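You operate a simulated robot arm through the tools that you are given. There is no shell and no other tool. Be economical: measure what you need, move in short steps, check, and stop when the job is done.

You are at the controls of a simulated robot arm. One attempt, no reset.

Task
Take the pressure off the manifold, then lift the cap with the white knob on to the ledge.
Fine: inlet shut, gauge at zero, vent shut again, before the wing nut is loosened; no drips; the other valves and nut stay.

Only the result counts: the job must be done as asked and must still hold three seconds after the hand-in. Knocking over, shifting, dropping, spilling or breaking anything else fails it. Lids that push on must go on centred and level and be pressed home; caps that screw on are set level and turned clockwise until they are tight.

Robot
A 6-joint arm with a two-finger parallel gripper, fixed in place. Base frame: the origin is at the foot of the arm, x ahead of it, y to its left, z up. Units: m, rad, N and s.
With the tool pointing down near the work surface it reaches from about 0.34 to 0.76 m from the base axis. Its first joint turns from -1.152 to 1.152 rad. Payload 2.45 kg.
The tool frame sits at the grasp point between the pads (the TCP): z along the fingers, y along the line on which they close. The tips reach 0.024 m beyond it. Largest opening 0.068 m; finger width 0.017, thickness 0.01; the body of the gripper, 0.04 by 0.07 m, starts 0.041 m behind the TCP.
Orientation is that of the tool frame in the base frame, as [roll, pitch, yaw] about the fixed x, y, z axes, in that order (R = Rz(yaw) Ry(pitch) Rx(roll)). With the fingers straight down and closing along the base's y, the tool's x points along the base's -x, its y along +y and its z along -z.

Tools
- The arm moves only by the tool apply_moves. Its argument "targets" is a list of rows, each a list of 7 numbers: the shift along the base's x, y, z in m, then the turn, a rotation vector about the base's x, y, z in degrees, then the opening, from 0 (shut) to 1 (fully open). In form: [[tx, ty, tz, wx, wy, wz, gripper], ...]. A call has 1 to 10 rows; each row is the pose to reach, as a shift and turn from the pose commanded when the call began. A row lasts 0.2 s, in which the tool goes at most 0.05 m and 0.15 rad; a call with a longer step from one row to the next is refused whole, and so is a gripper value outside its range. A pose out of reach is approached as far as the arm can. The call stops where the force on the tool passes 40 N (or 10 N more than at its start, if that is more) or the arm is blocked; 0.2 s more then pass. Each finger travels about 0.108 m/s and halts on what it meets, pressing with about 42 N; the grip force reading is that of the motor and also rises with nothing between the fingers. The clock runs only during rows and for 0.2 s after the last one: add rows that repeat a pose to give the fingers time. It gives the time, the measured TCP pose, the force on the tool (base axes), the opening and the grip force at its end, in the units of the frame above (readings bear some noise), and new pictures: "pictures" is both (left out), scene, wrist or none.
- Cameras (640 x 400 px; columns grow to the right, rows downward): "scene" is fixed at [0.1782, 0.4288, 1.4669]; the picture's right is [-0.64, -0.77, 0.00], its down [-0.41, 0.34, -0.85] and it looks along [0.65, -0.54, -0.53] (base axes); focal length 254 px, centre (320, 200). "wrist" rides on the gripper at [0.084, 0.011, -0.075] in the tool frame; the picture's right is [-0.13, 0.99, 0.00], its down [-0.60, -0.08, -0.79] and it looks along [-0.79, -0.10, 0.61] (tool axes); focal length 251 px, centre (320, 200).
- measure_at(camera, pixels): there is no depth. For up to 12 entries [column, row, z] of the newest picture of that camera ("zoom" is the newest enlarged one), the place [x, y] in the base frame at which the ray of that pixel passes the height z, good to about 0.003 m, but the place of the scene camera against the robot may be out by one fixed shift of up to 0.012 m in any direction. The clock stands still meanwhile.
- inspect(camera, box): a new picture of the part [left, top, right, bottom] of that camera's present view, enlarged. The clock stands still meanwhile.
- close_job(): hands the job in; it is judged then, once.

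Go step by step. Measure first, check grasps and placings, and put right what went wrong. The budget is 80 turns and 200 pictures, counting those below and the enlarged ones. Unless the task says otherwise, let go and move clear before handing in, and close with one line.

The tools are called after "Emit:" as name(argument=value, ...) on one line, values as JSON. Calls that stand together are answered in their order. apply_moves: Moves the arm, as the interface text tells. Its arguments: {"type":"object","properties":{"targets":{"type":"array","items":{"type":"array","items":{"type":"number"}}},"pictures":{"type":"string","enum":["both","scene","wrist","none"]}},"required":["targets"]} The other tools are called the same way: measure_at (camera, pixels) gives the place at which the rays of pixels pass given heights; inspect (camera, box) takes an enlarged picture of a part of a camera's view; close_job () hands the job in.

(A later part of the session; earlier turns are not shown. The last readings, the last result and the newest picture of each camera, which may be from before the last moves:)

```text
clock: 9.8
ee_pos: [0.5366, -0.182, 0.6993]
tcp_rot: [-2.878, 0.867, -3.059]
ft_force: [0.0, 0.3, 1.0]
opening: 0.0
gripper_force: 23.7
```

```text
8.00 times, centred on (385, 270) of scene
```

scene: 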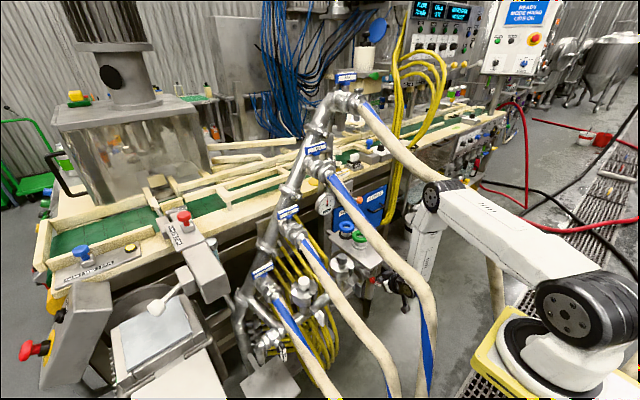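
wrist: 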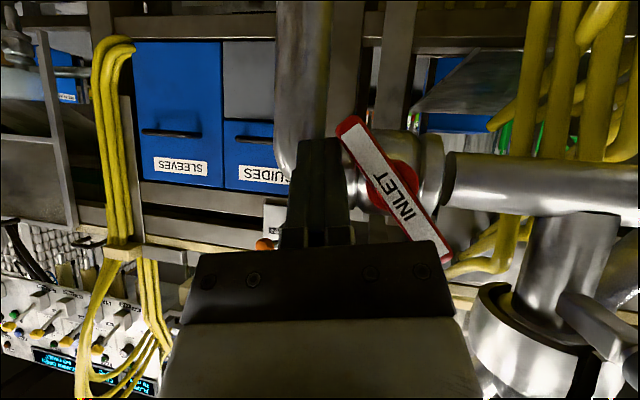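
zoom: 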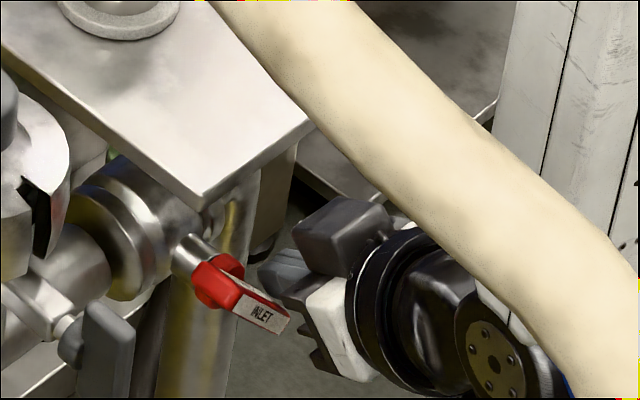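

The lever swings freely and is past halfway. I'll finish the arc to vertical until it stops.

Emit:
apply_moves(targets=[[0, 0.003, -0.012, 0, 0, 0, 0], [0, 0.01, -0.018, 0, 0, 0, 0], [0, 0.018, -0.023, 0, 0, 0, 0], [0, 0.024, -0.024, 0, 0, 0, 0]])

Emit:
inspect(camera="scene", box=[345, 245, 425, 295])

```text
clock: 10.7
ee_pos: [0.5378, -0.1719, 0.6754]
tcp_rot: [-2.873, 0.876, -3.076]
ft_force: [-6.7, -5.7, 4.2]
opening: 0.0
gripper_force: 23.5
stopped in row 4: the force on the tool passed its limit (the readings are from after the stop); the commanded pose is now the measured one
```

scene: 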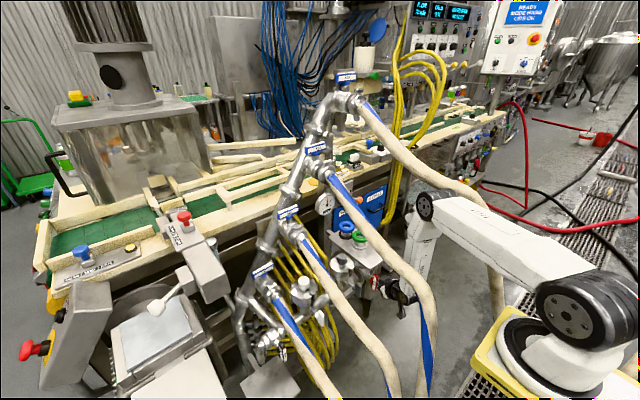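
wrist: 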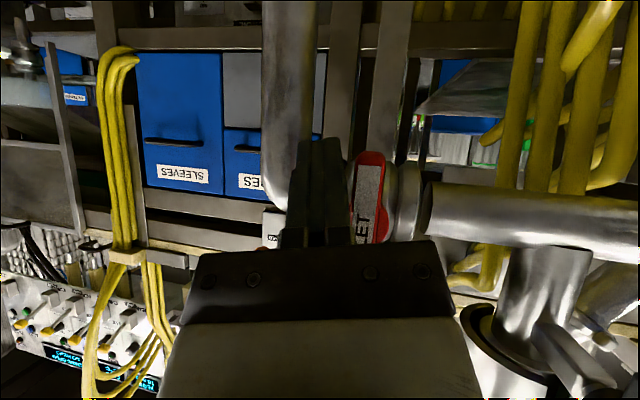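

```text
8.00 times, centred on (385, 270) of scene
```

zoom: 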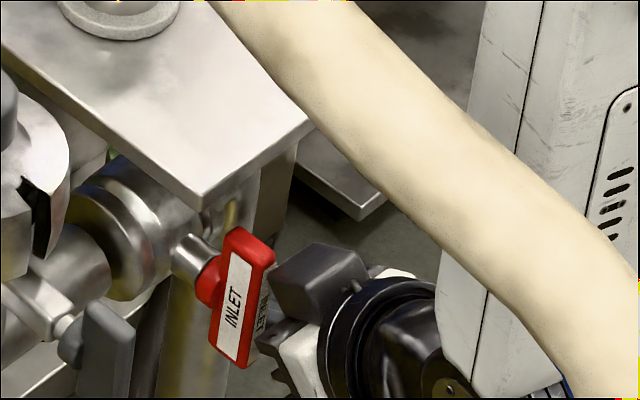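

Inlet is vertical, at its stop: shut. Now I'll back away from the lever and rise towards the vent, levelling the tool and keeping to the middle of the gap.

Emit:
apply_moves(targets=[[-0.02, -0.01, 0.0, 0, 0, 0, 0], [-0.06, 0.0, 0.02, 3, 0, 0, 0], [-0.075, 0.025, 0.06, 7, 0, 0, 0], [-0.08, 0.05, 0.1, 10, 0, 0, 0], [-0.08, 0.06, 0.15, 10, -5, 0, 0], [-0.08, 0.06, 0.2, 10, -10, 0, 0]])

Emit:
inspect(camera="scene", box=[310, 180, 438, 300])

```text
refused: row 5 steps farther than a row can; nothing moved
```

```text
3.33 times, centred on (374, 240) of scene
```

zoom: 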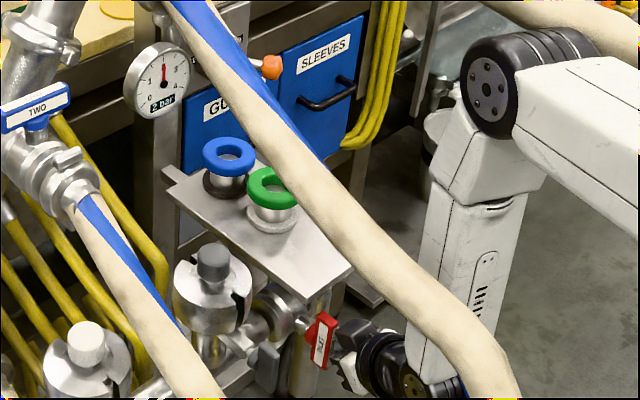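

The call was refused for one step too long; the gauge still shows 2 bar, as expected. I'll repeat with smaller steps.

Emit:
apply_moves(targets=[[-0.02, -0.01, 0.0, 0, 0, 0, 0], [-0.055, 0.0, 0.02, 3, 0, 0, 0], [-0.07, 0.02, 0.055, 6, 0, 0, 0], [-0.08, 0.04, 0.095, 10, 0, 0, 0], [-0.08, 0.055, 0.135, 10, -5, 0, 0], [-0.08, 0.06, 0.175, 10, -10, 0, 0]])

Emit:
inspect(camera="scene", box=[310, 180, 438, 300])

```text
clock: 12.1
ee_pos: [0.4578, -0.1113, 0.8521]
tcp_rot: [3.083, 1.043, 2.939]
ft_force: [0.8, -0.6, 0.0]
opening: 0.0
gripper_force: 23.7
```

scene: 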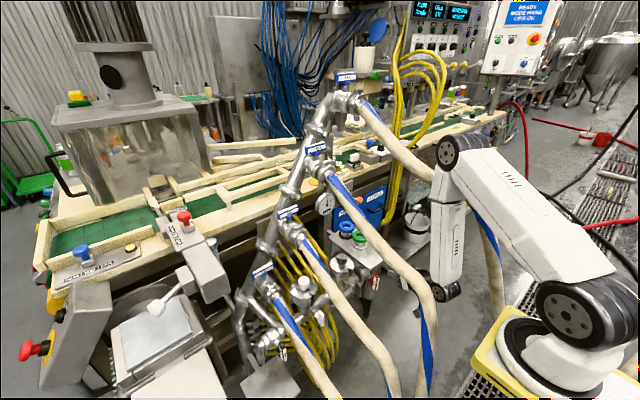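
wrist: 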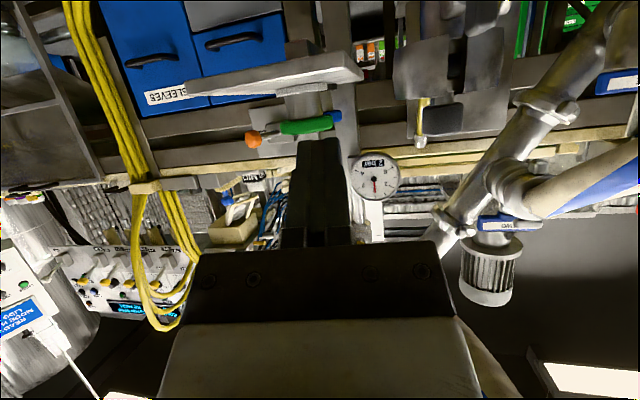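

```text
3.33 times, centred on (374, 240) of scene
```

zoom: 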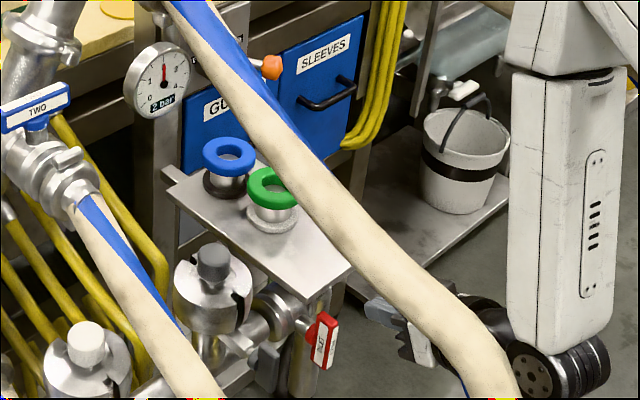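

The gauge (wrist (375,178)) still reads 2 bar. I'll rise further to bring the vent handle into view.

Emit:
apply_moves(targets=[[0.0, 0.0, 0.045, 0, 0, 0, 0], [0.0, 0.0, 0.09, 0, 0, 0, 0], [0.01, 0.0, 0.135, 0, -3, 0, 0], [0.02, 0.0, 0.18, 0, -6, 0, 0], [0.03, 0.0, 0.22, 0, -10, 0, 0]])

Emit:
inspect(camera="wrist", box=[240, 60, 432, 180])

Emit:
inspect(camera="scene", box=[310, 120, 470, 245])

```text
clock: 13.3
ee_pos: [0.4988, -0.1151, 1.0693]
tcp_rot: [2.986, 1.211, 2.853]
ft_force: [1.4, 0.0, 0.2]
opening: 0.0
gripper_force: 23.9
out of reach, approached as far as the arm can: row 3, 4, 5
```

scene: 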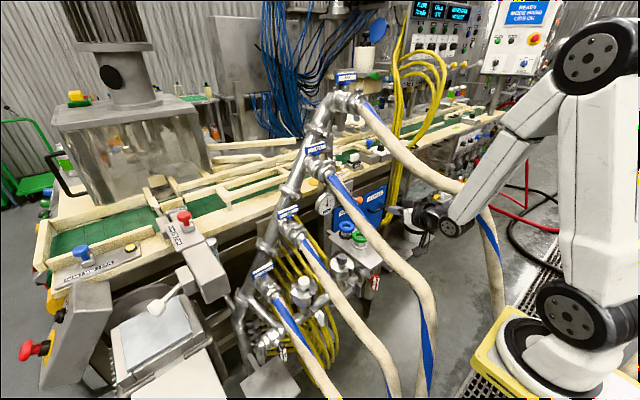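
wrist: 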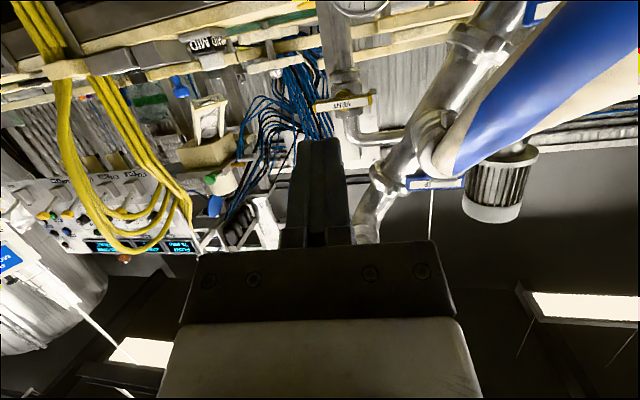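

```text
3.33 times, centred on (336, 120) of wrist
```

zoom: 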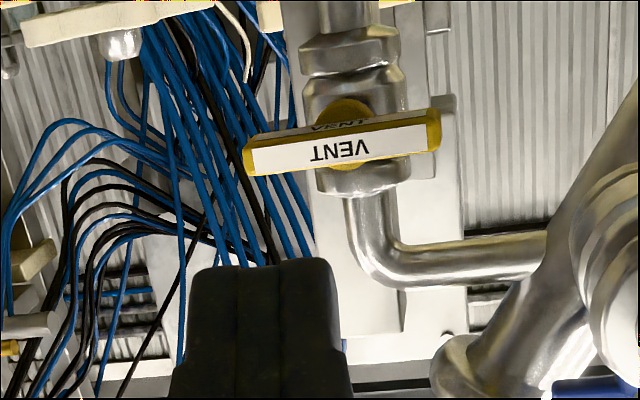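

```text
3.20 times, centred on (390, 182) of scene
```

zoom: 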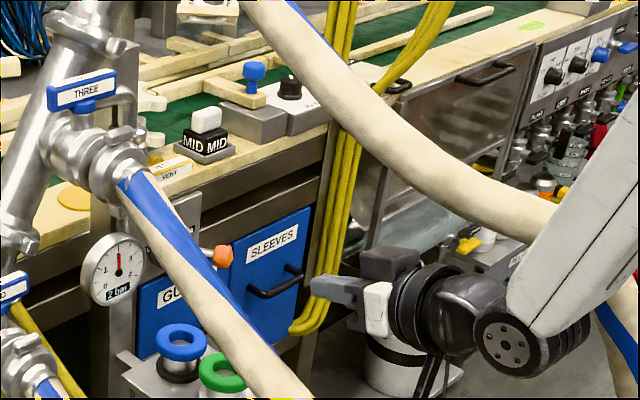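

The VENT handle is in plain view at wrist (344,103), horizontal. I'll triangulate it precisely.

Emit:
measure_at(camera="wrist", pixels=[[343.6, 103, 1.06], [343.6, 103, 1.08], [343.6, 103, 1.1], [313.5, 108, 1.08], [313.5, 108, 1.1], [372, 99, 1.08], [372, 99, 1.1], [345, 96, 1.08], [345, 96, 1.1], [363, 5, 0.94]])

Emit:
measure_at(camera="scene", pixels=[[349.7, 169.5, 1.06], [349.7, 169.5, 1.08], [349.7, 169.5, 1.1], [343, 174, 1.06], [343, 174, 1.08], [343, 174, 1.1]])

```text
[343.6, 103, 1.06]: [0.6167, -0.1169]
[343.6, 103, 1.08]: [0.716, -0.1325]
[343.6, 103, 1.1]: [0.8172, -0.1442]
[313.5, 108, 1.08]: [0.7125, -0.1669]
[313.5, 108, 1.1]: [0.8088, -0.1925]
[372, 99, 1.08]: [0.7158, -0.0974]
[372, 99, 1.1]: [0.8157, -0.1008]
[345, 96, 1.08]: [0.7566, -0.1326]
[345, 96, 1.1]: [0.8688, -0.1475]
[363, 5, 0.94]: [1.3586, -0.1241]
```

```text
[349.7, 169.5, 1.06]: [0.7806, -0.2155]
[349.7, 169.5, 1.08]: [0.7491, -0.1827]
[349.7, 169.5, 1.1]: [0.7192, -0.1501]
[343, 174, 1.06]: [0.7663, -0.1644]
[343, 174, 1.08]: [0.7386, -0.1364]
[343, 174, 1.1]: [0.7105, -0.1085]
```

Vent handle: x≈0.74, y from -0.174 to -0.098, z 1.077-1.095. To open it I'll lift its right end from below, with the tool level, keeping away from hose THREE. I'll move partway in and check clearances.

Emit:
apply_moves(targets=[[0.035, -0.005, -0.005, 0, -6, 0, 0], [0.07, -0.012, -0.01, 0, -12, 0, 0], [0.1, -0.02, -0.015, 0, -17, -3, 0], [0.13, -0.027, -0.015, 0, -17, -4, 0]])

Emit:
inspect(camera="wrist", box=[200, 0, 440, 150])

Emit:
inspect(camera="scene", box=[320, 140, 480, 240])

```text
clock: 14.3
ee_pos: [0.6311, -0.1426, 1.0542]
tcp_rot: [2.109, 1.449, 1.92]
ft_force: [0.0, -0.5, 0.0]
opening: 0.0
gripper_force: 23.5
```

scene: 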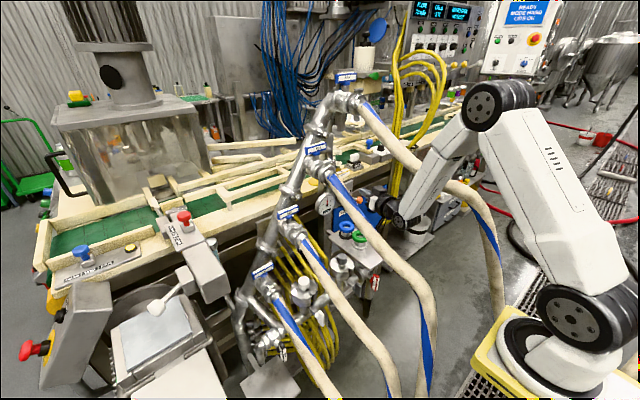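
wrist: 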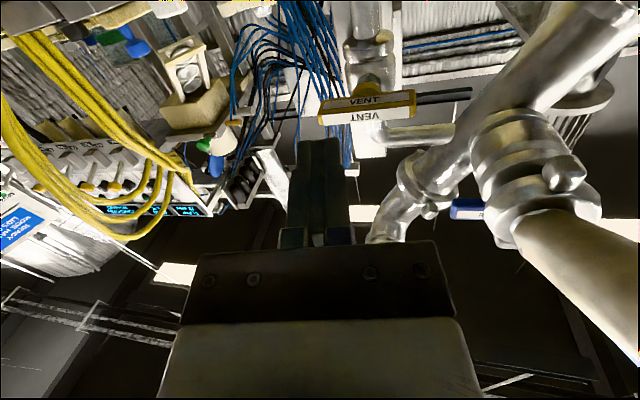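

```text
2.67 times, centred on (320, 75) of wrist
```

zoom: 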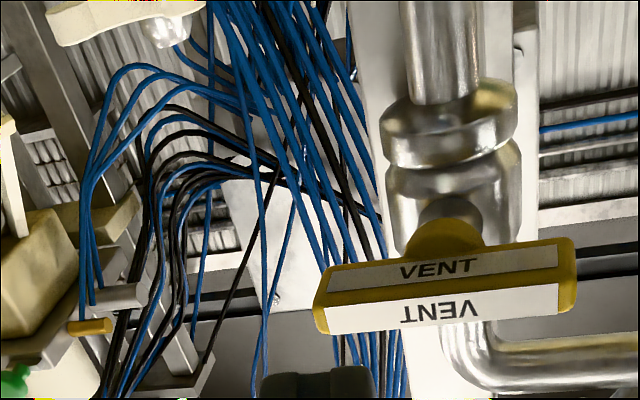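

```text
4.00 times, centred on (400, 190) of scene
```

zoom: 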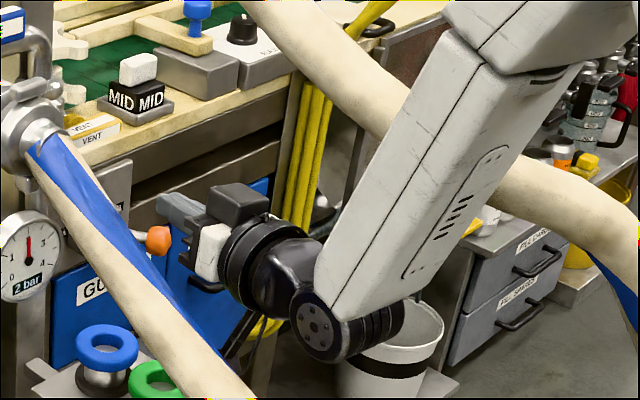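

The forearm passes on the safe side of hose FOUR. I'll verify the handle's lower front edge from here before going under it.

Emit:
measure_at(camera="wrist", pixels=[[322, 114.4, 1.07], [322, 114.4, 1.08], [319.5, 121, 1.08], [319.5, 121, 1.09], [415, 101, 1.08], [415, 101, 1.09], [366, 109, 1.08]])

Emit:
apply_moves(targets=[[0.035, -0.01, 0.0, 0, 0, 0, 0], [0.065, -0.018, 0.003, 0, 0, 0, 0]])

Emit:
inspect(camera="wrist", box=[240, 60, 480, 210])

Emit:
inspect(camera="scene", box=[310, 140, 470, 240])

```text
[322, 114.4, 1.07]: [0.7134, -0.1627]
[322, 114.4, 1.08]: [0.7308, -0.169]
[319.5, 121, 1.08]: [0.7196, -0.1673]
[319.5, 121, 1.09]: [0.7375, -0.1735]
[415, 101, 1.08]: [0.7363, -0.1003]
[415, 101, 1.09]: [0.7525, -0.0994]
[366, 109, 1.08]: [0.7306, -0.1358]
```

```text
clock: 14.9
ee_pos: [0.6974, -0.1603, 1.0566]
tcp_rot: [2.117, 1.448, 1.929]
ft_force: [-0.2, -0.4, -0.4]
opening: 0.0
gripper_force: 23.9
```

scene: 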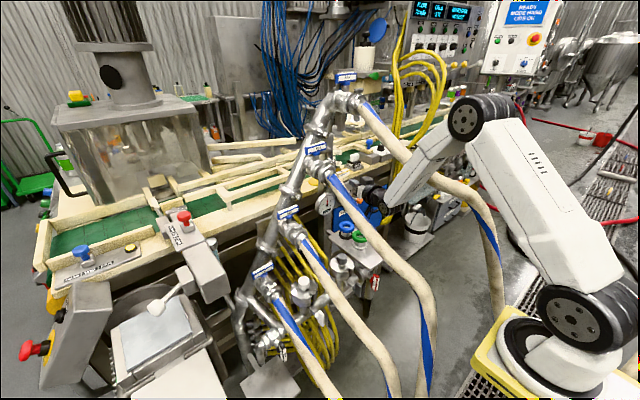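
wrist: 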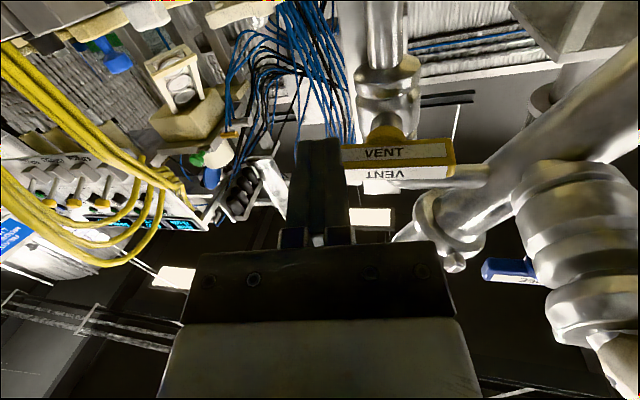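

```text
2.67 times, centred on (360, 135) of wrist
```

zoom: 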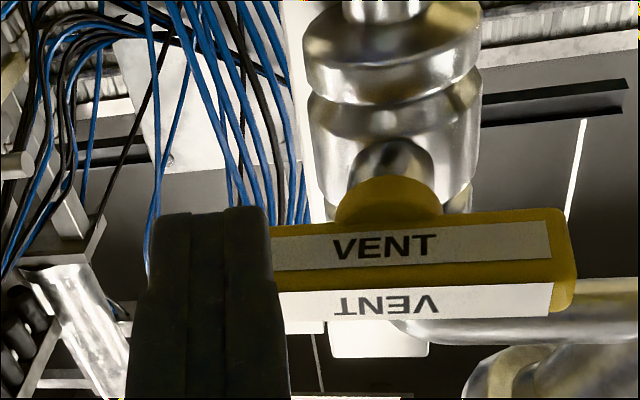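

```text
4.00 times, centred on (390, 190) of scene
```

zoom: 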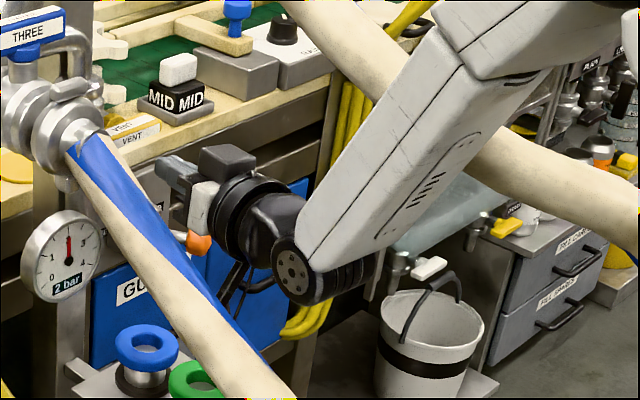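

The finger is in front of and just below the right end of the handle. I'll slide in under it and lift the end along its arc.

Emit:
apply_moves(targets=[[0.03, -0.002, 0.001, 0, 0, 0, 0], [0.03, -0.003, 0.0135, 0, 0, 0, 0], [0.03, -0.007, 0.0235, 0, 0, 0, 0], [0.03, -0.008, 0.0335, 0, 0, 0, 0], [0.03, -0.006, 0.043, 0, 0, 0, 0], [0.03, -0.001, 0.052, 0, 0, 0, 0]])

Emit:
inspect(camera="wrist", box=[240, 60, 480, 210])

Emit:
inspect(camera="scene", box=[310, 140, 470, 240])

```text
clock: 16.3
ee_pos: [0.7261, -0.1633, 1.1077]
tcp_rot: [2.136, 1.446, 1.947]
ft_force: [-12.2, 2.0, -7.1]
opening: 0.0
gripper_force: 23.5
```

scene: 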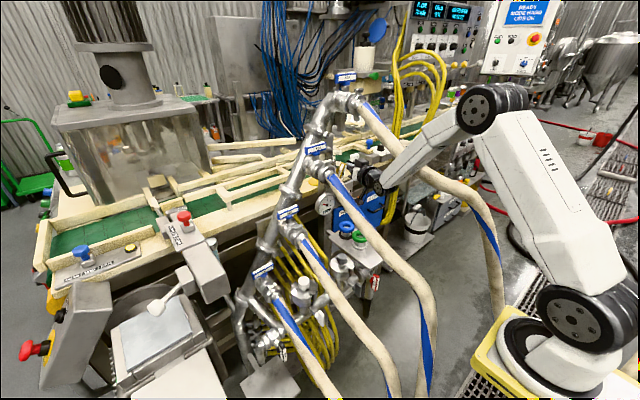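
wrist: 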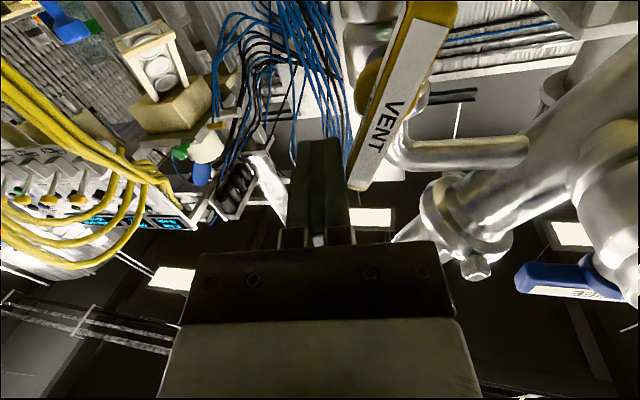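

```text
2.67 times, centred on (360, 135) of wrist
```

zoom: 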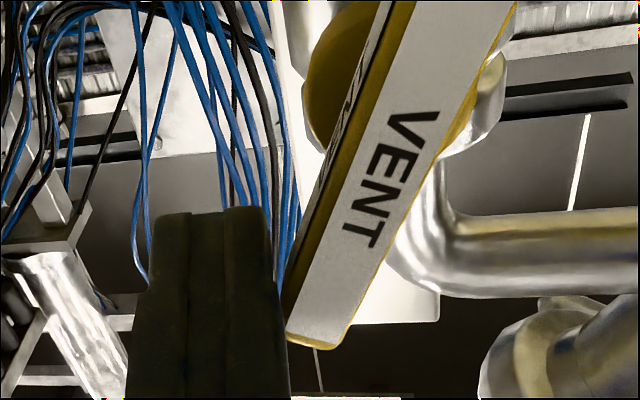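

```text
4.00 times, centred on (390, 190) of scene
```

zoom: 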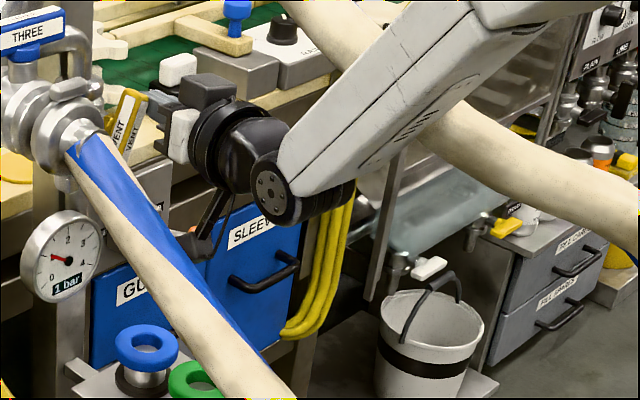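

The vent is opening and the gauge already shows 1 bar. I'll push it a bit further open and wait for zero.

Emit:
apply_moves(targets=[[-0.003, 0.005, 0.006, 0, 0, 0, 0], [-0.003, 0.012, 0.01, 0, 0, 0, 0], [-0.003, 0.012, 0.01, 0, 0, 0, 0], [-0.003, 0.012, 0.01, 0, 0, 0, 0], [-0.003, 0.012, 0.01, 0, 0, 0, 0], [-0.003, 0.012, 0.01, 0, 0, 0, 0], [-0.003, 0.012, 0.01, 0, 0, 0, 0]])

Emit:
inspect(camera="scene", box=[300, 155, 380, 220])

Emit:
inspect(camera="wrist", box=[240, 60, 480, 210])

```text
clock: 17.9
ee_pos: [0.7234, -0.1504, 1.1198]
tcp_rot: [2.118, 1.449, 1.93]
ft_force: [0.4, -0.4, 0.6]
opening: 0.0
gripper_force: 24.0
```

scene: 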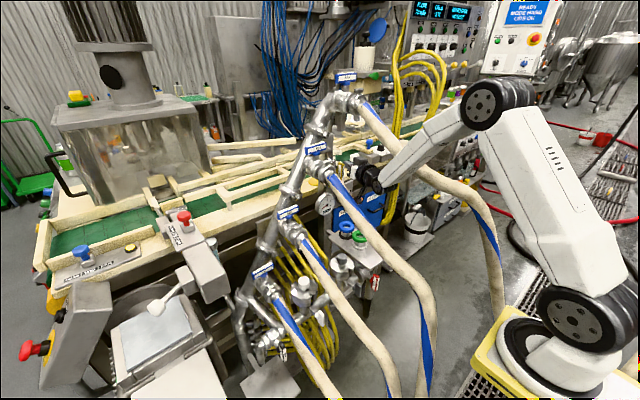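
wrist: 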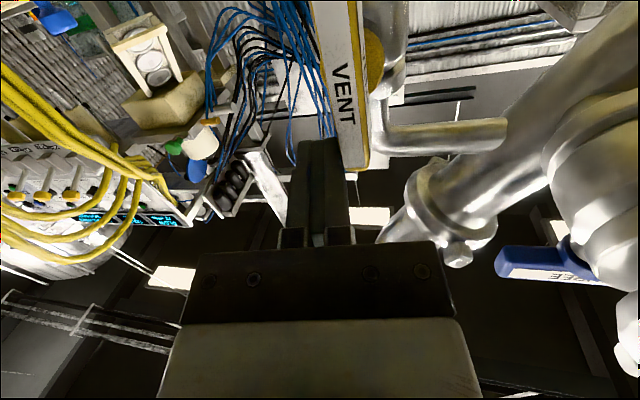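

```text
6.15 times, centred on (340, 188) of scene
```

zoom: 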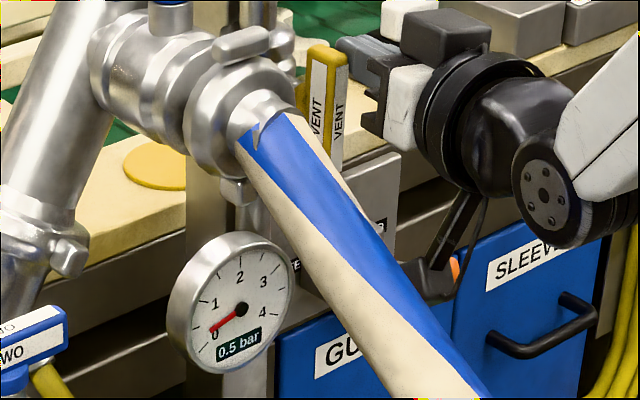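

```text
2.67 times, centred on (360, 135) of wrist
```

zoom: 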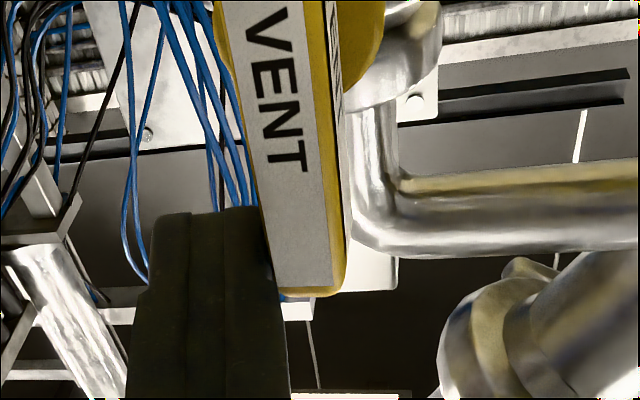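

The vent is fully open and the gauge is down to 0.5 bar. I'll draw the finger back out of the way while the rest bleeds off.

Emit:
apply_moves(targets=[[-0.02, -0.003, 0, 0, 0, 0, 0], [-0.05, -0.003, 0, 0, 0, 0, 0], [-0.05, 0.02, 0, 0, 0, 0, 0], [-0.05, 0.036, 0, 0, 0, 0, 0], [-0.05, 0.036, 0, 0, 0, 0, 0], [-0.05, 0.036, 0, 0, 0, 0, 0], [-0.05, 0.036, 0, 0, 0, 0, 0], [-0.05, 0.036, 0, 0, 0, 0, 0], [-0.05, 0.036, 0, 0, 0, 0, 0], [-0.05, 0.036, 0, 0, 0, 0, 0]])

Emit:
inspect(camera="scene", box=[300, 155, 380, 220])

Emit:
inspect(camera="wrist", box=[240, 60, 480, 210])

```text
clock: 20.1
ee_pos: [0.6754, -0.1144, 1.1194]
tcp_rot: [2.115, 1.448, 1.927]
ft_force: [-0.3, -0.2, 0.5]
opening: 0.0
gripper_force: 23.5
```

scene: 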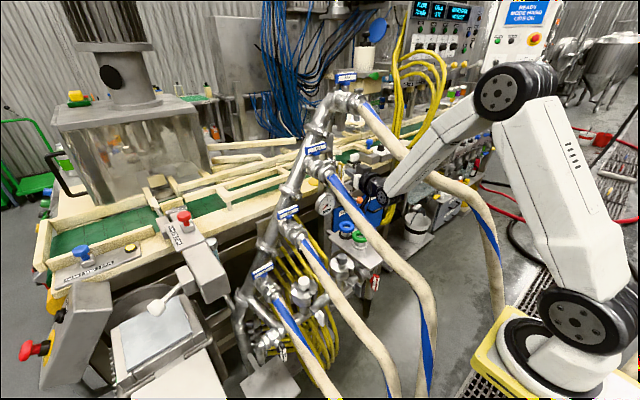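
wrist: 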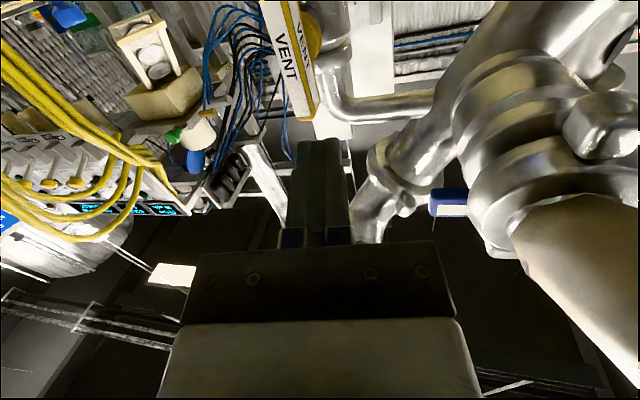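

```text
6.15 times, centred on (340, 188) of scene
```

zoom: 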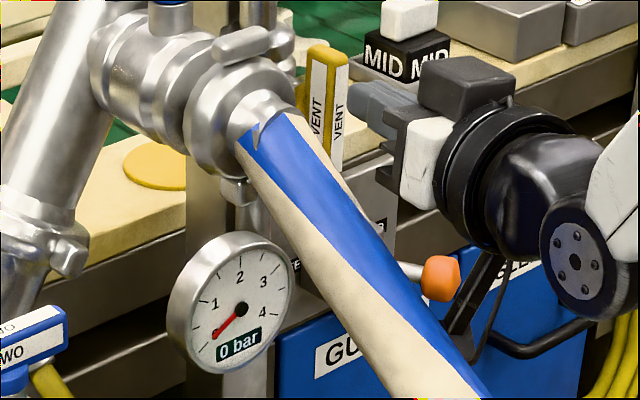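

```text
2.67 times, centred on (360, 135) of wrist
```

zoom: 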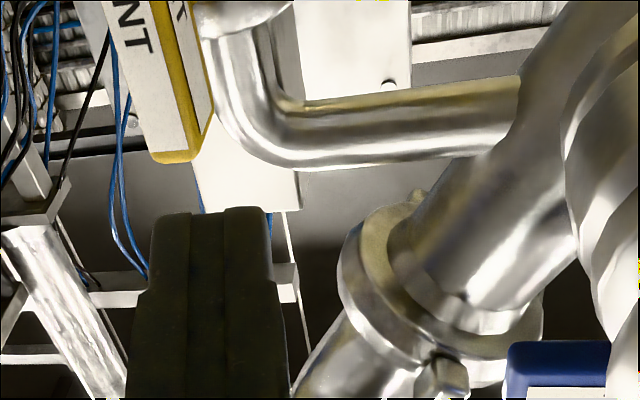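

Gauge reads 0 bar. I'll go in on the left side of the upright vent handle and swing its top to the right and down until it is level again.

Emit:
apply_moves(targets=[[0, 0.008, -0.002, 0, 0, 0, 0], [0, 0.008, -0.002, 0, 0, 0, 0], [0.049, 0.008, -0.002, 0, 0, 0, 0], [0.049, -0.009, 0.0, 0, 0, 0, 0], [0.049, -0.018, 0.001, 0, 0, 0, 0], [0.049, -0.027, -0.001, 0, 0, 0, 0], [0.049, -0.036, -0.005, 0, 0, 0, 0], [0.049, -0.043, -0.01, 0, 0, 0, 0], [0.049, -0.048, -0.0175, 0, 0, 0, 0], [0.049, -0.048, -0.022, 0, 0, 0, 0]])

Emit:
inspect(camera="scene", box=[300, 155, 380, 220])

Emit:
inspect(camera="wrist", box=[240, 60, 480, 210])

```text
clock: 22.3
ee_pos: [0.7223, -0.1618, 1.101]
tcp_rot: [2.058, 1.455, 1.87]
ft_force: [-4.1, 2.2, 12.2]
opening: 0.0001
gripper_force: 23.5
```

scene: 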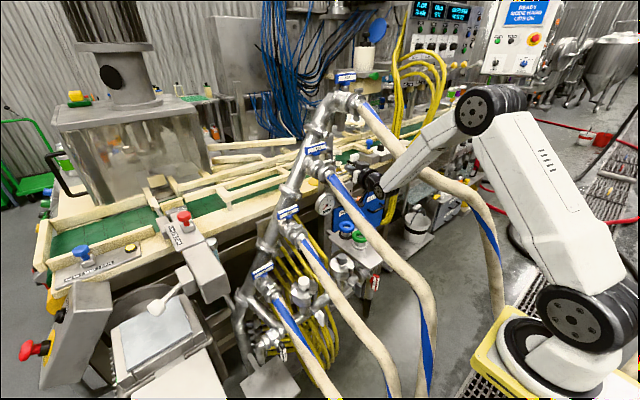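
wrist: 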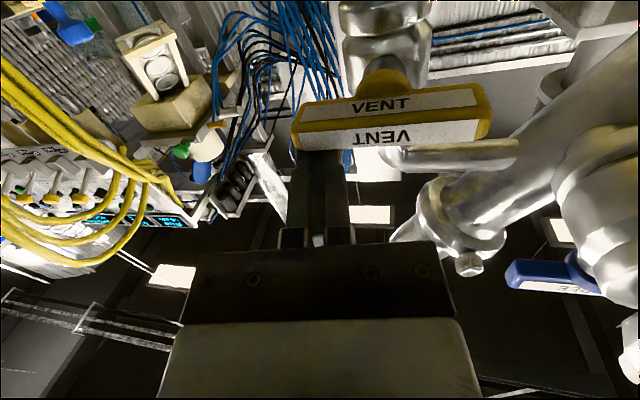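

```text
6.15 times, centred on (340, 188) of scene
```

zoom: 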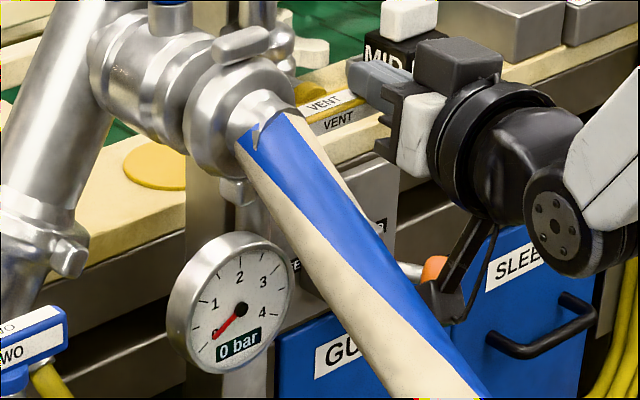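

```text
2.67 times, centred on (360, 135) of wrist
```

zoom: 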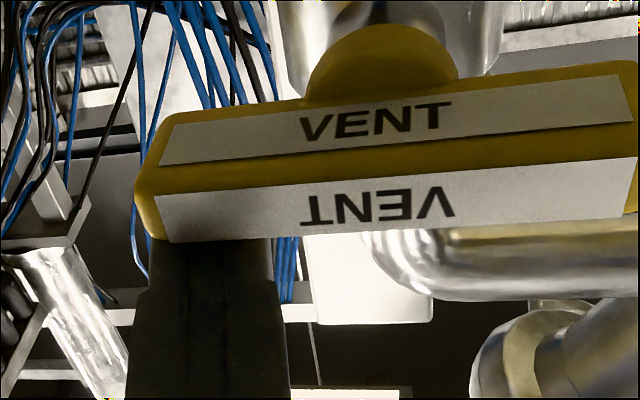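

The vent is back level with the gauge at 0 bar. I'll press a touch more to be sure it is on its stop, then compare.

Emit:
apply_moves(targets=[[0, 0, -0.004, 0, 0, 0, 0], [0, 0, -0.008, 0, 0, 0, 0], [0, 0, -0.008, 0, 0, 0, 0]], pictures="none")

Emit:
apply_moves(targets=[[0, 0, 0.012, 0, 0, 0, 0], [-0.04, 0, 0.012, 0, 0, 0, 0], [-0.08, 0.01, 0.0, 0, 0, 0, 0], [-0.09, 0.018, -0.04, 0, 0, 0, 0]])

Emit:
inspect(camera="wrist", box=[240, 60, 480, 210])

Emit:
inspect(camera="scene", box=[310, 155, 390, 205])

```text
clock: 22.9
ee_pos: [0.7246, -0.1622, 1.1015]
tcp_rot: [1.902, 1.463, 1.715]
ft_force: [1.0, -0.9, 4.3]
opening: 0.0
gripper_force: 22.9
stopped in row 3: the force on the tool passed its limit (the readings are from after the stop); the commanded pose is now the measured one
```

```text
clock: 23.9
ee_pos: [0.633, -0.1426, 1.0578]
tcp_rot: [1.925, 1.461, 1.741]
ft_force: [-0.5, 0.5, -0.3]
opening: 0.0
gripper_force: 23.6
```

scene: 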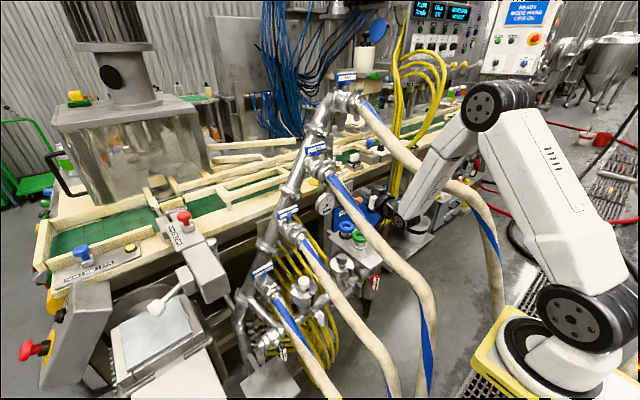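
wrist: 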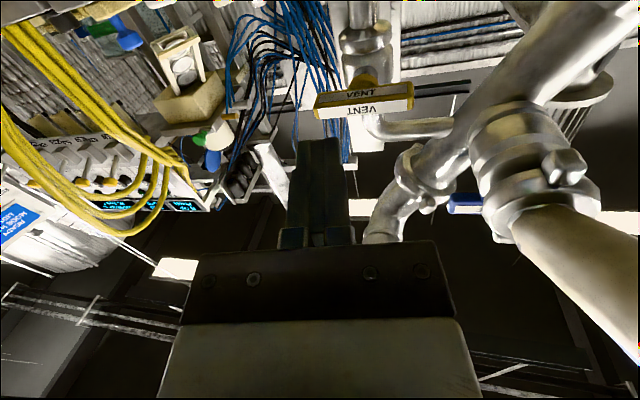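

```text
2.67 times, centred on (360, 135) of wrist
```

zoom: 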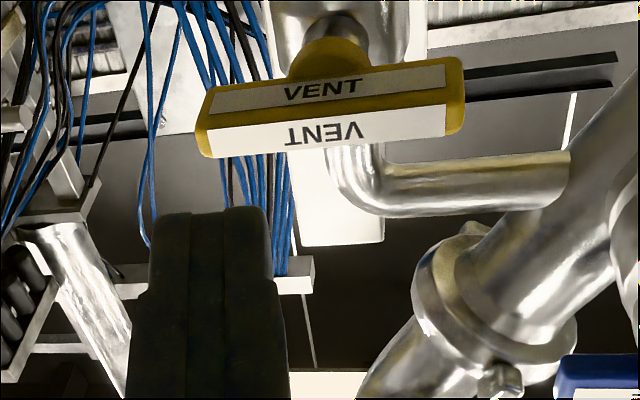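

```text
8.00 times, centred on (350, 180) of scene
```

zoom: 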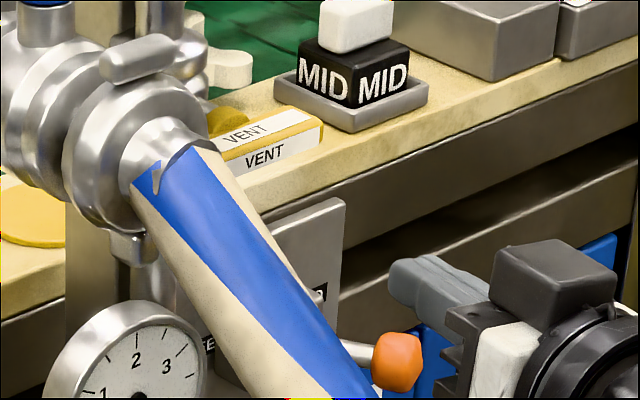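

Vent is shut on its stop. Now I'll back out of the gap, easing the pitch, before crossing over to the white cap's wing nut.

Emit:
apply_moves(targets=[[-0.045, 0.01, 0.002, 0, 0, 0, 0], [-0.09, 0.02, 0.005, 0, 5, 0, 0], [-0.13, 0.032, 0.01, 0, 10, 0, 0], [-0.16, 0.045, 0.02, 0, 17, 0, 0], [-0.165, 0.055, 0.06, 0, 24, 0, 0], [-0.165, 0.057, 0.105, 0, 30, 0, 0], [-0.165, 0.057, 0.15, 0, 36, 0, 0], [-0.165, 0.057, 0.195, 0, 42, 0, 0]])

```text
clock: 25.7
ee_pos: [0.4883, -0.0859, 1.2472]
tcp_rot: [-3.072, 0.813, 2.983]
ft_force: [0.6, 0.5, -0.2]
opening: 0.0
gripper_force: 23.4
out of reach, approached as far as the arm can: row 3, 4, 5, 6, 7, 8
```

scene: 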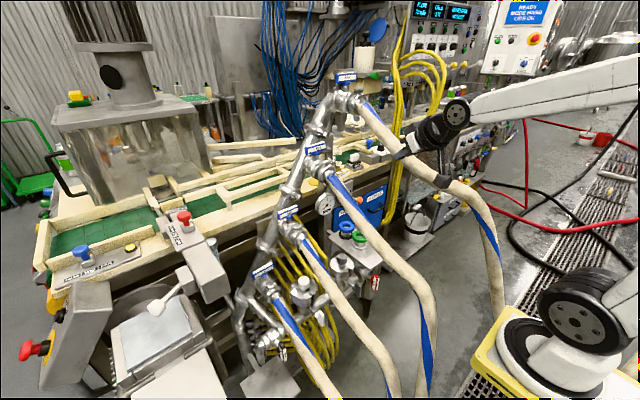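
wrist: 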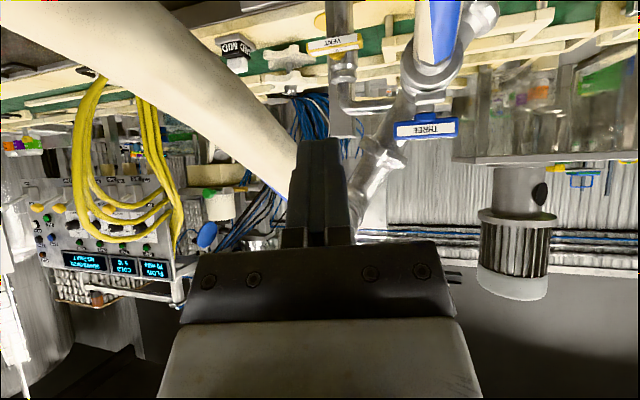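

Clear of the gap. I'll cross over to the left at this height, above hoses TWO and ONE, and look down at the white cap.

Emit:
apply_moves(targets=[[-0.015, 0.045, 0, 0, 0, 0, 0], [-0.03, 0.09, 0, 0, 0, 0, 0], [-0.04, 0.135, 0, 0, 0, 0, 0], [-0.048, 0.18, 0, 0, 0, 0, 0], [-0.048, 0.225, 0, 0, 0, 0, 0], [-0.048, 0.27, 0, 0, 0, 0, 0.5], [-0.048, 0.285, -0.03, 0, 0, 0, 1], [-0.048, 0.285, -0.07, 0, 0, 0, 1]])

Emit:
inspect(camera="scene", box=[220, 230, 420, 355])

```text
clock: 27.5
ee_pos: [0.4396, 0.1933, 1.1767]
tcp_rot: [-3.072, 0.813, 2.986]
ft_force: [-0.1, 0.0, -0.4]
opening: 0.0685
gripper_force: 0.1
out of reach, approached as far as the arm can: row 1, 2, 3, 4
```

scene: 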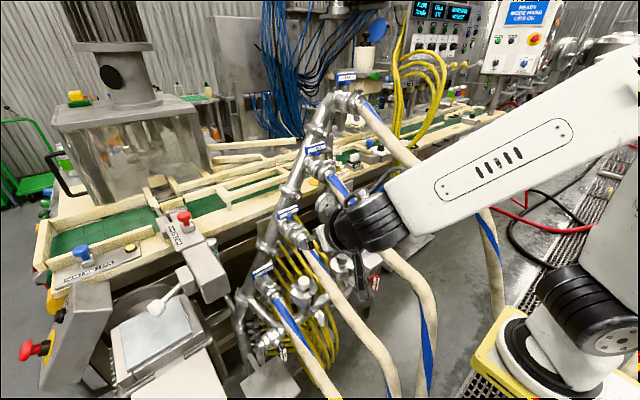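
wrist: 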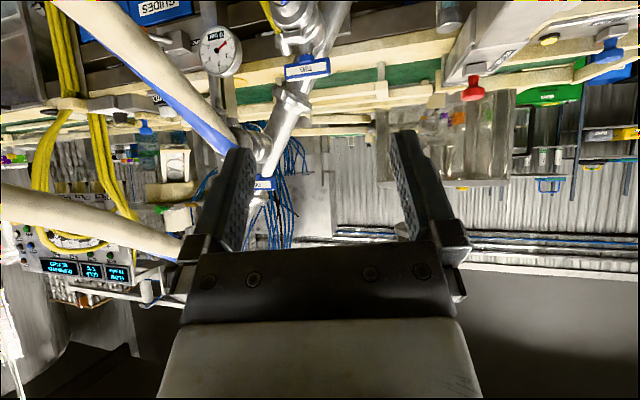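

```text
3.20 times, centred on (320, 292) of scene
```

zoom: 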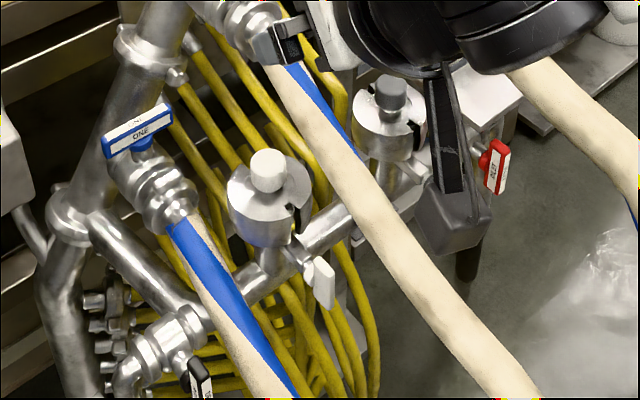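

Nothing touched on the way. I'll descend on the left side, over hose ONE, and close the fingers, to look at the white wing nut closely.

Emit:
apply_moves(targets=[[0, 0, -0.045, 0, 0, 0, 0.5], [0, 0, -0.09, 0, 0, 0, 0], [0, 0, -0.135, 0, 0, 0, 0], [0, 0, -0.18, 0, 0, 0, 0], [0, 0, -0.22, 0, 0, 0, 0]])

Emit:
inspect(camera="wrist", box=[160, 0, 400, 150])

```text
clock: 28.7
ee_pos: [0.4457, 0.193, 0.9592]
tcp_rot: [-3.074, 0.813, 2.984]
ft_force: [0.4, 0.4, -0.8]
opening: 0.0001
gripper_force: 23.3
```

scene: 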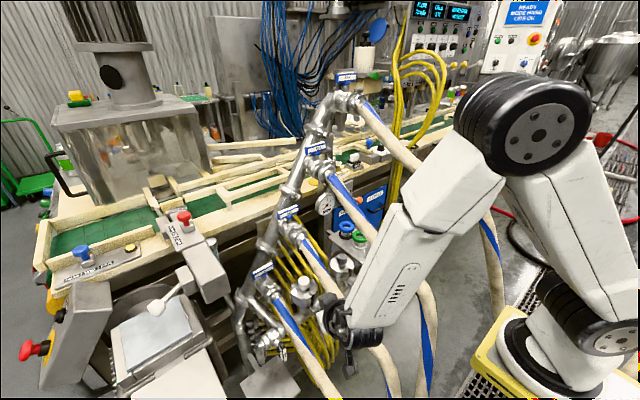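
wrist: 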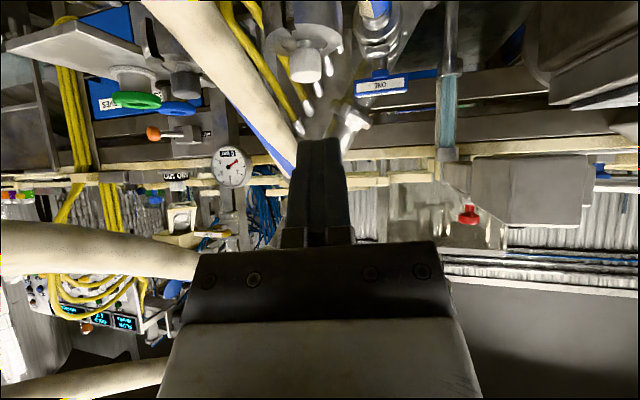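

```text
2.67 times, centred on (280, 75) of wrist
```

zoom: 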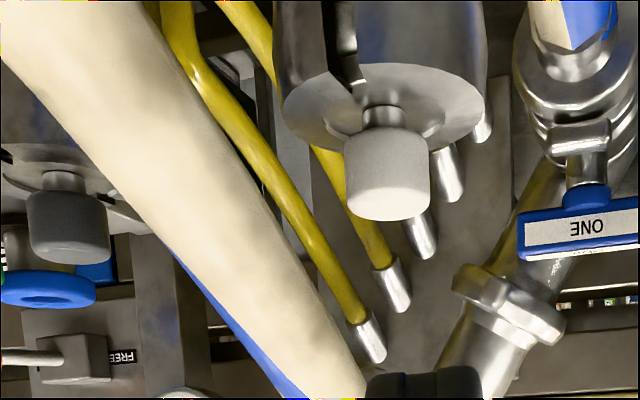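

The white cap's knob is at wrist (305,65), and hose TWO passes to its left; the wing nut is below the picture's upper edge. I'll lower and tip the view down slightly.

Emit:
apply_moves(targets=[[0, 0, -0.03, 0, 6, 0, 0], [0, 0, -0.06, 0, 12, 0, 0], [0, 0, -0.085, 0, 15, 0, 0]])

Emit:
inspect(camera="wrist", box=[200, 40, 392, 160])

Emit:
inspect(camera="scene", box=[270, 270, 366, 330])

```text
clock: 29.5
ee_pos: [0.4429, 0.1959, 0.8725]
tcp_rot: [-3.025, 0.553, 3.014]
ft_force: [0.8, -0.4, 0.3]
opening: 0.0
gripper_force: 23.7
```

scene: 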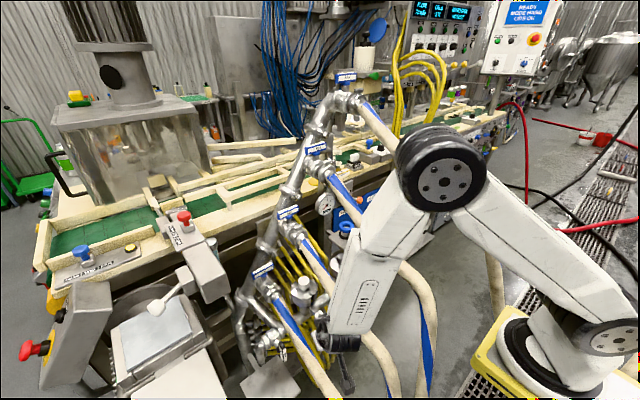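
wrist: 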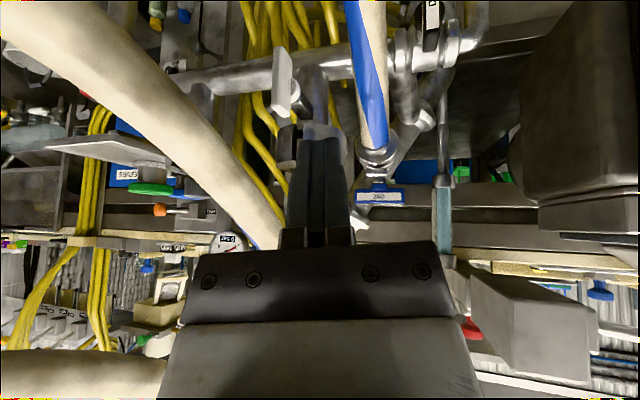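

```text
3.33 times, centred on (296, 100) of wrist
```

zoom: 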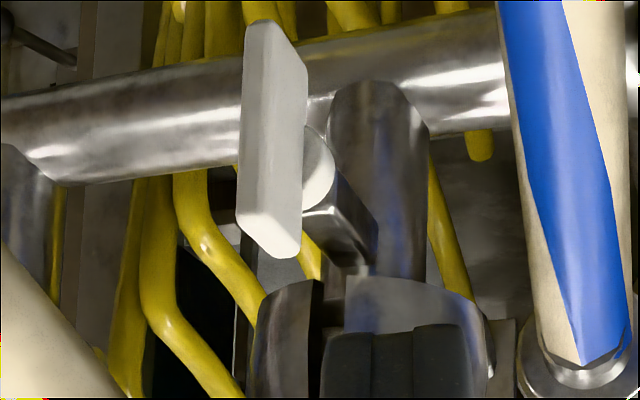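

```text
6.67 times, centred on (318, 300) of scene
```

zoom: 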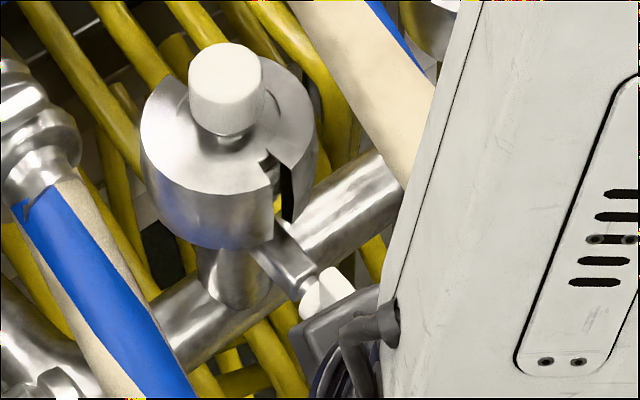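

The white wing is a vertical paddle at wrist (277,80). I'll triangulate its extent.

Emit:
measure_at(camera="wrist", pixels=[[277, 80, 0.74], [277, 80, 0.77], [277.4, 47.5, 0.74], [277.4, 47.5, 0.77], [282, 115, 0.74], [282, 115, 0.77], [295.4, 89.5, 0.74], [295.4, 89.5, 0.77]])

Emit:
measure_at(camera="scene", pixels=[[321.3, 318.8, 0.74], [321.3, 318.8, 0.77], [324, 326, 0.74], [324, 326, 0.77], [321, 311.5, 0.74], [321, 311.5, 0.77]])

```text
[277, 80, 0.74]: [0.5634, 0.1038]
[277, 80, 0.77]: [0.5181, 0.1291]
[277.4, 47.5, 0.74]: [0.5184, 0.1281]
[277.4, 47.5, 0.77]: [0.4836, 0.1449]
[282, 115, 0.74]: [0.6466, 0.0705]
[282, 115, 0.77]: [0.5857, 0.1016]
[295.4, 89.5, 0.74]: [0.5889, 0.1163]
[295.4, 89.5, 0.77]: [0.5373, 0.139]
```

```text
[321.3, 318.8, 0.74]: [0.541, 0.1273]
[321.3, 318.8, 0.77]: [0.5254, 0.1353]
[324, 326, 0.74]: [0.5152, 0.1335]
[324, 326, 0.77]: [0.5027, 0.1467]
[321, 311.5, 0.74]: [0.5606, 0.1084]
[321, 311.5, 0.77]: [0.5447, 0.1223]
```

The wing's paddle is about 50 mm tall: centre (0.52,0.131,0.77), z 0.745-0.797. To loosen it (anticlockwise seen from the robot) I'll first push its lower half to the right from its left side. Moving to the standoff on the left.

Emit:
apply_moves(targets=[[0.02, -0.006, -0.03, 0, -6, 0, 0], [0.042, -0.012, -0.06, 0, -12, 0, 0], [0.06, -0.018, -0.088, 0, -15, 0, 0]])

Emit:
inspect(camera="wrist", box=[180, 60, 372, 180])

Emit:
inspect(camera="scene", box=[270, 270, 366, 330])

```text
clock: 30.3
ee_pos: [0.5082, 0.1819, 0.7896]
tcp_rot: [-3.062, 0.812, 2.988]
ft_force: [-0.4, 0.3, 0.5]
opening: 0.0
gripper_force: 23.8
out of reach, approached as far as the arm can: row 3
```

scene: 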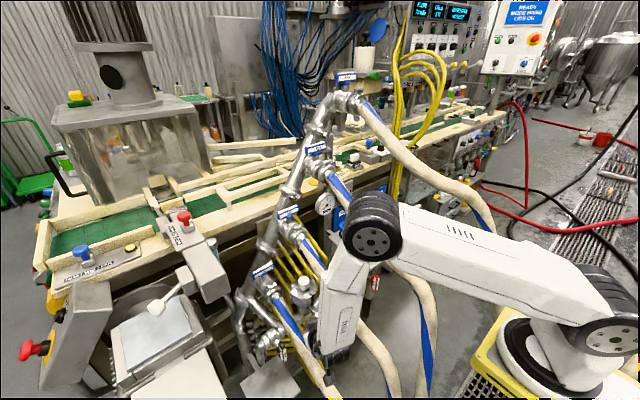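
wrist: 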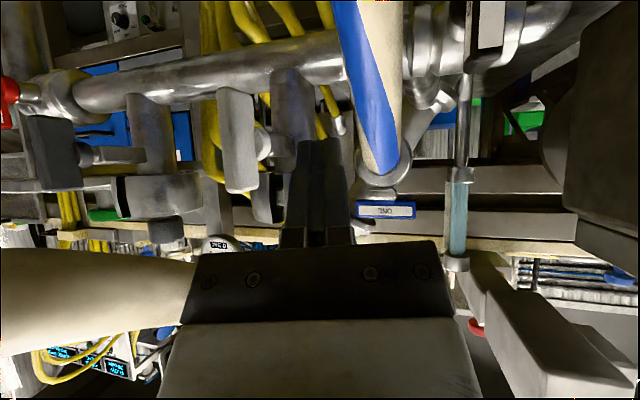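

```text
3.33 times, centred on (276, 120) of wrist
```

zoom: 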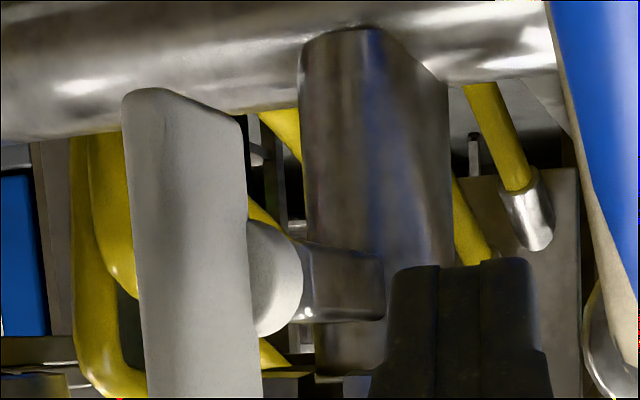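

```text
6.67 times, centred on (318, 300) of scene
```

zoom: 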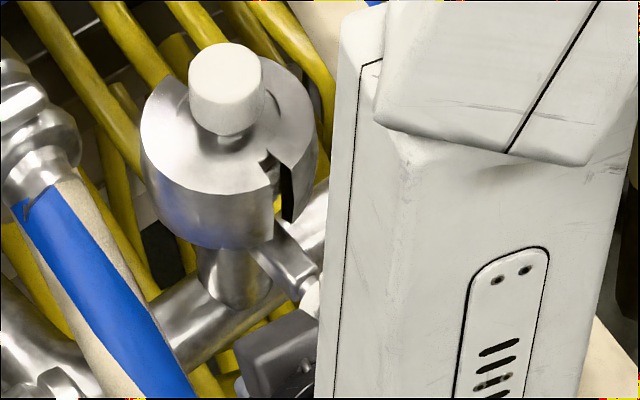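

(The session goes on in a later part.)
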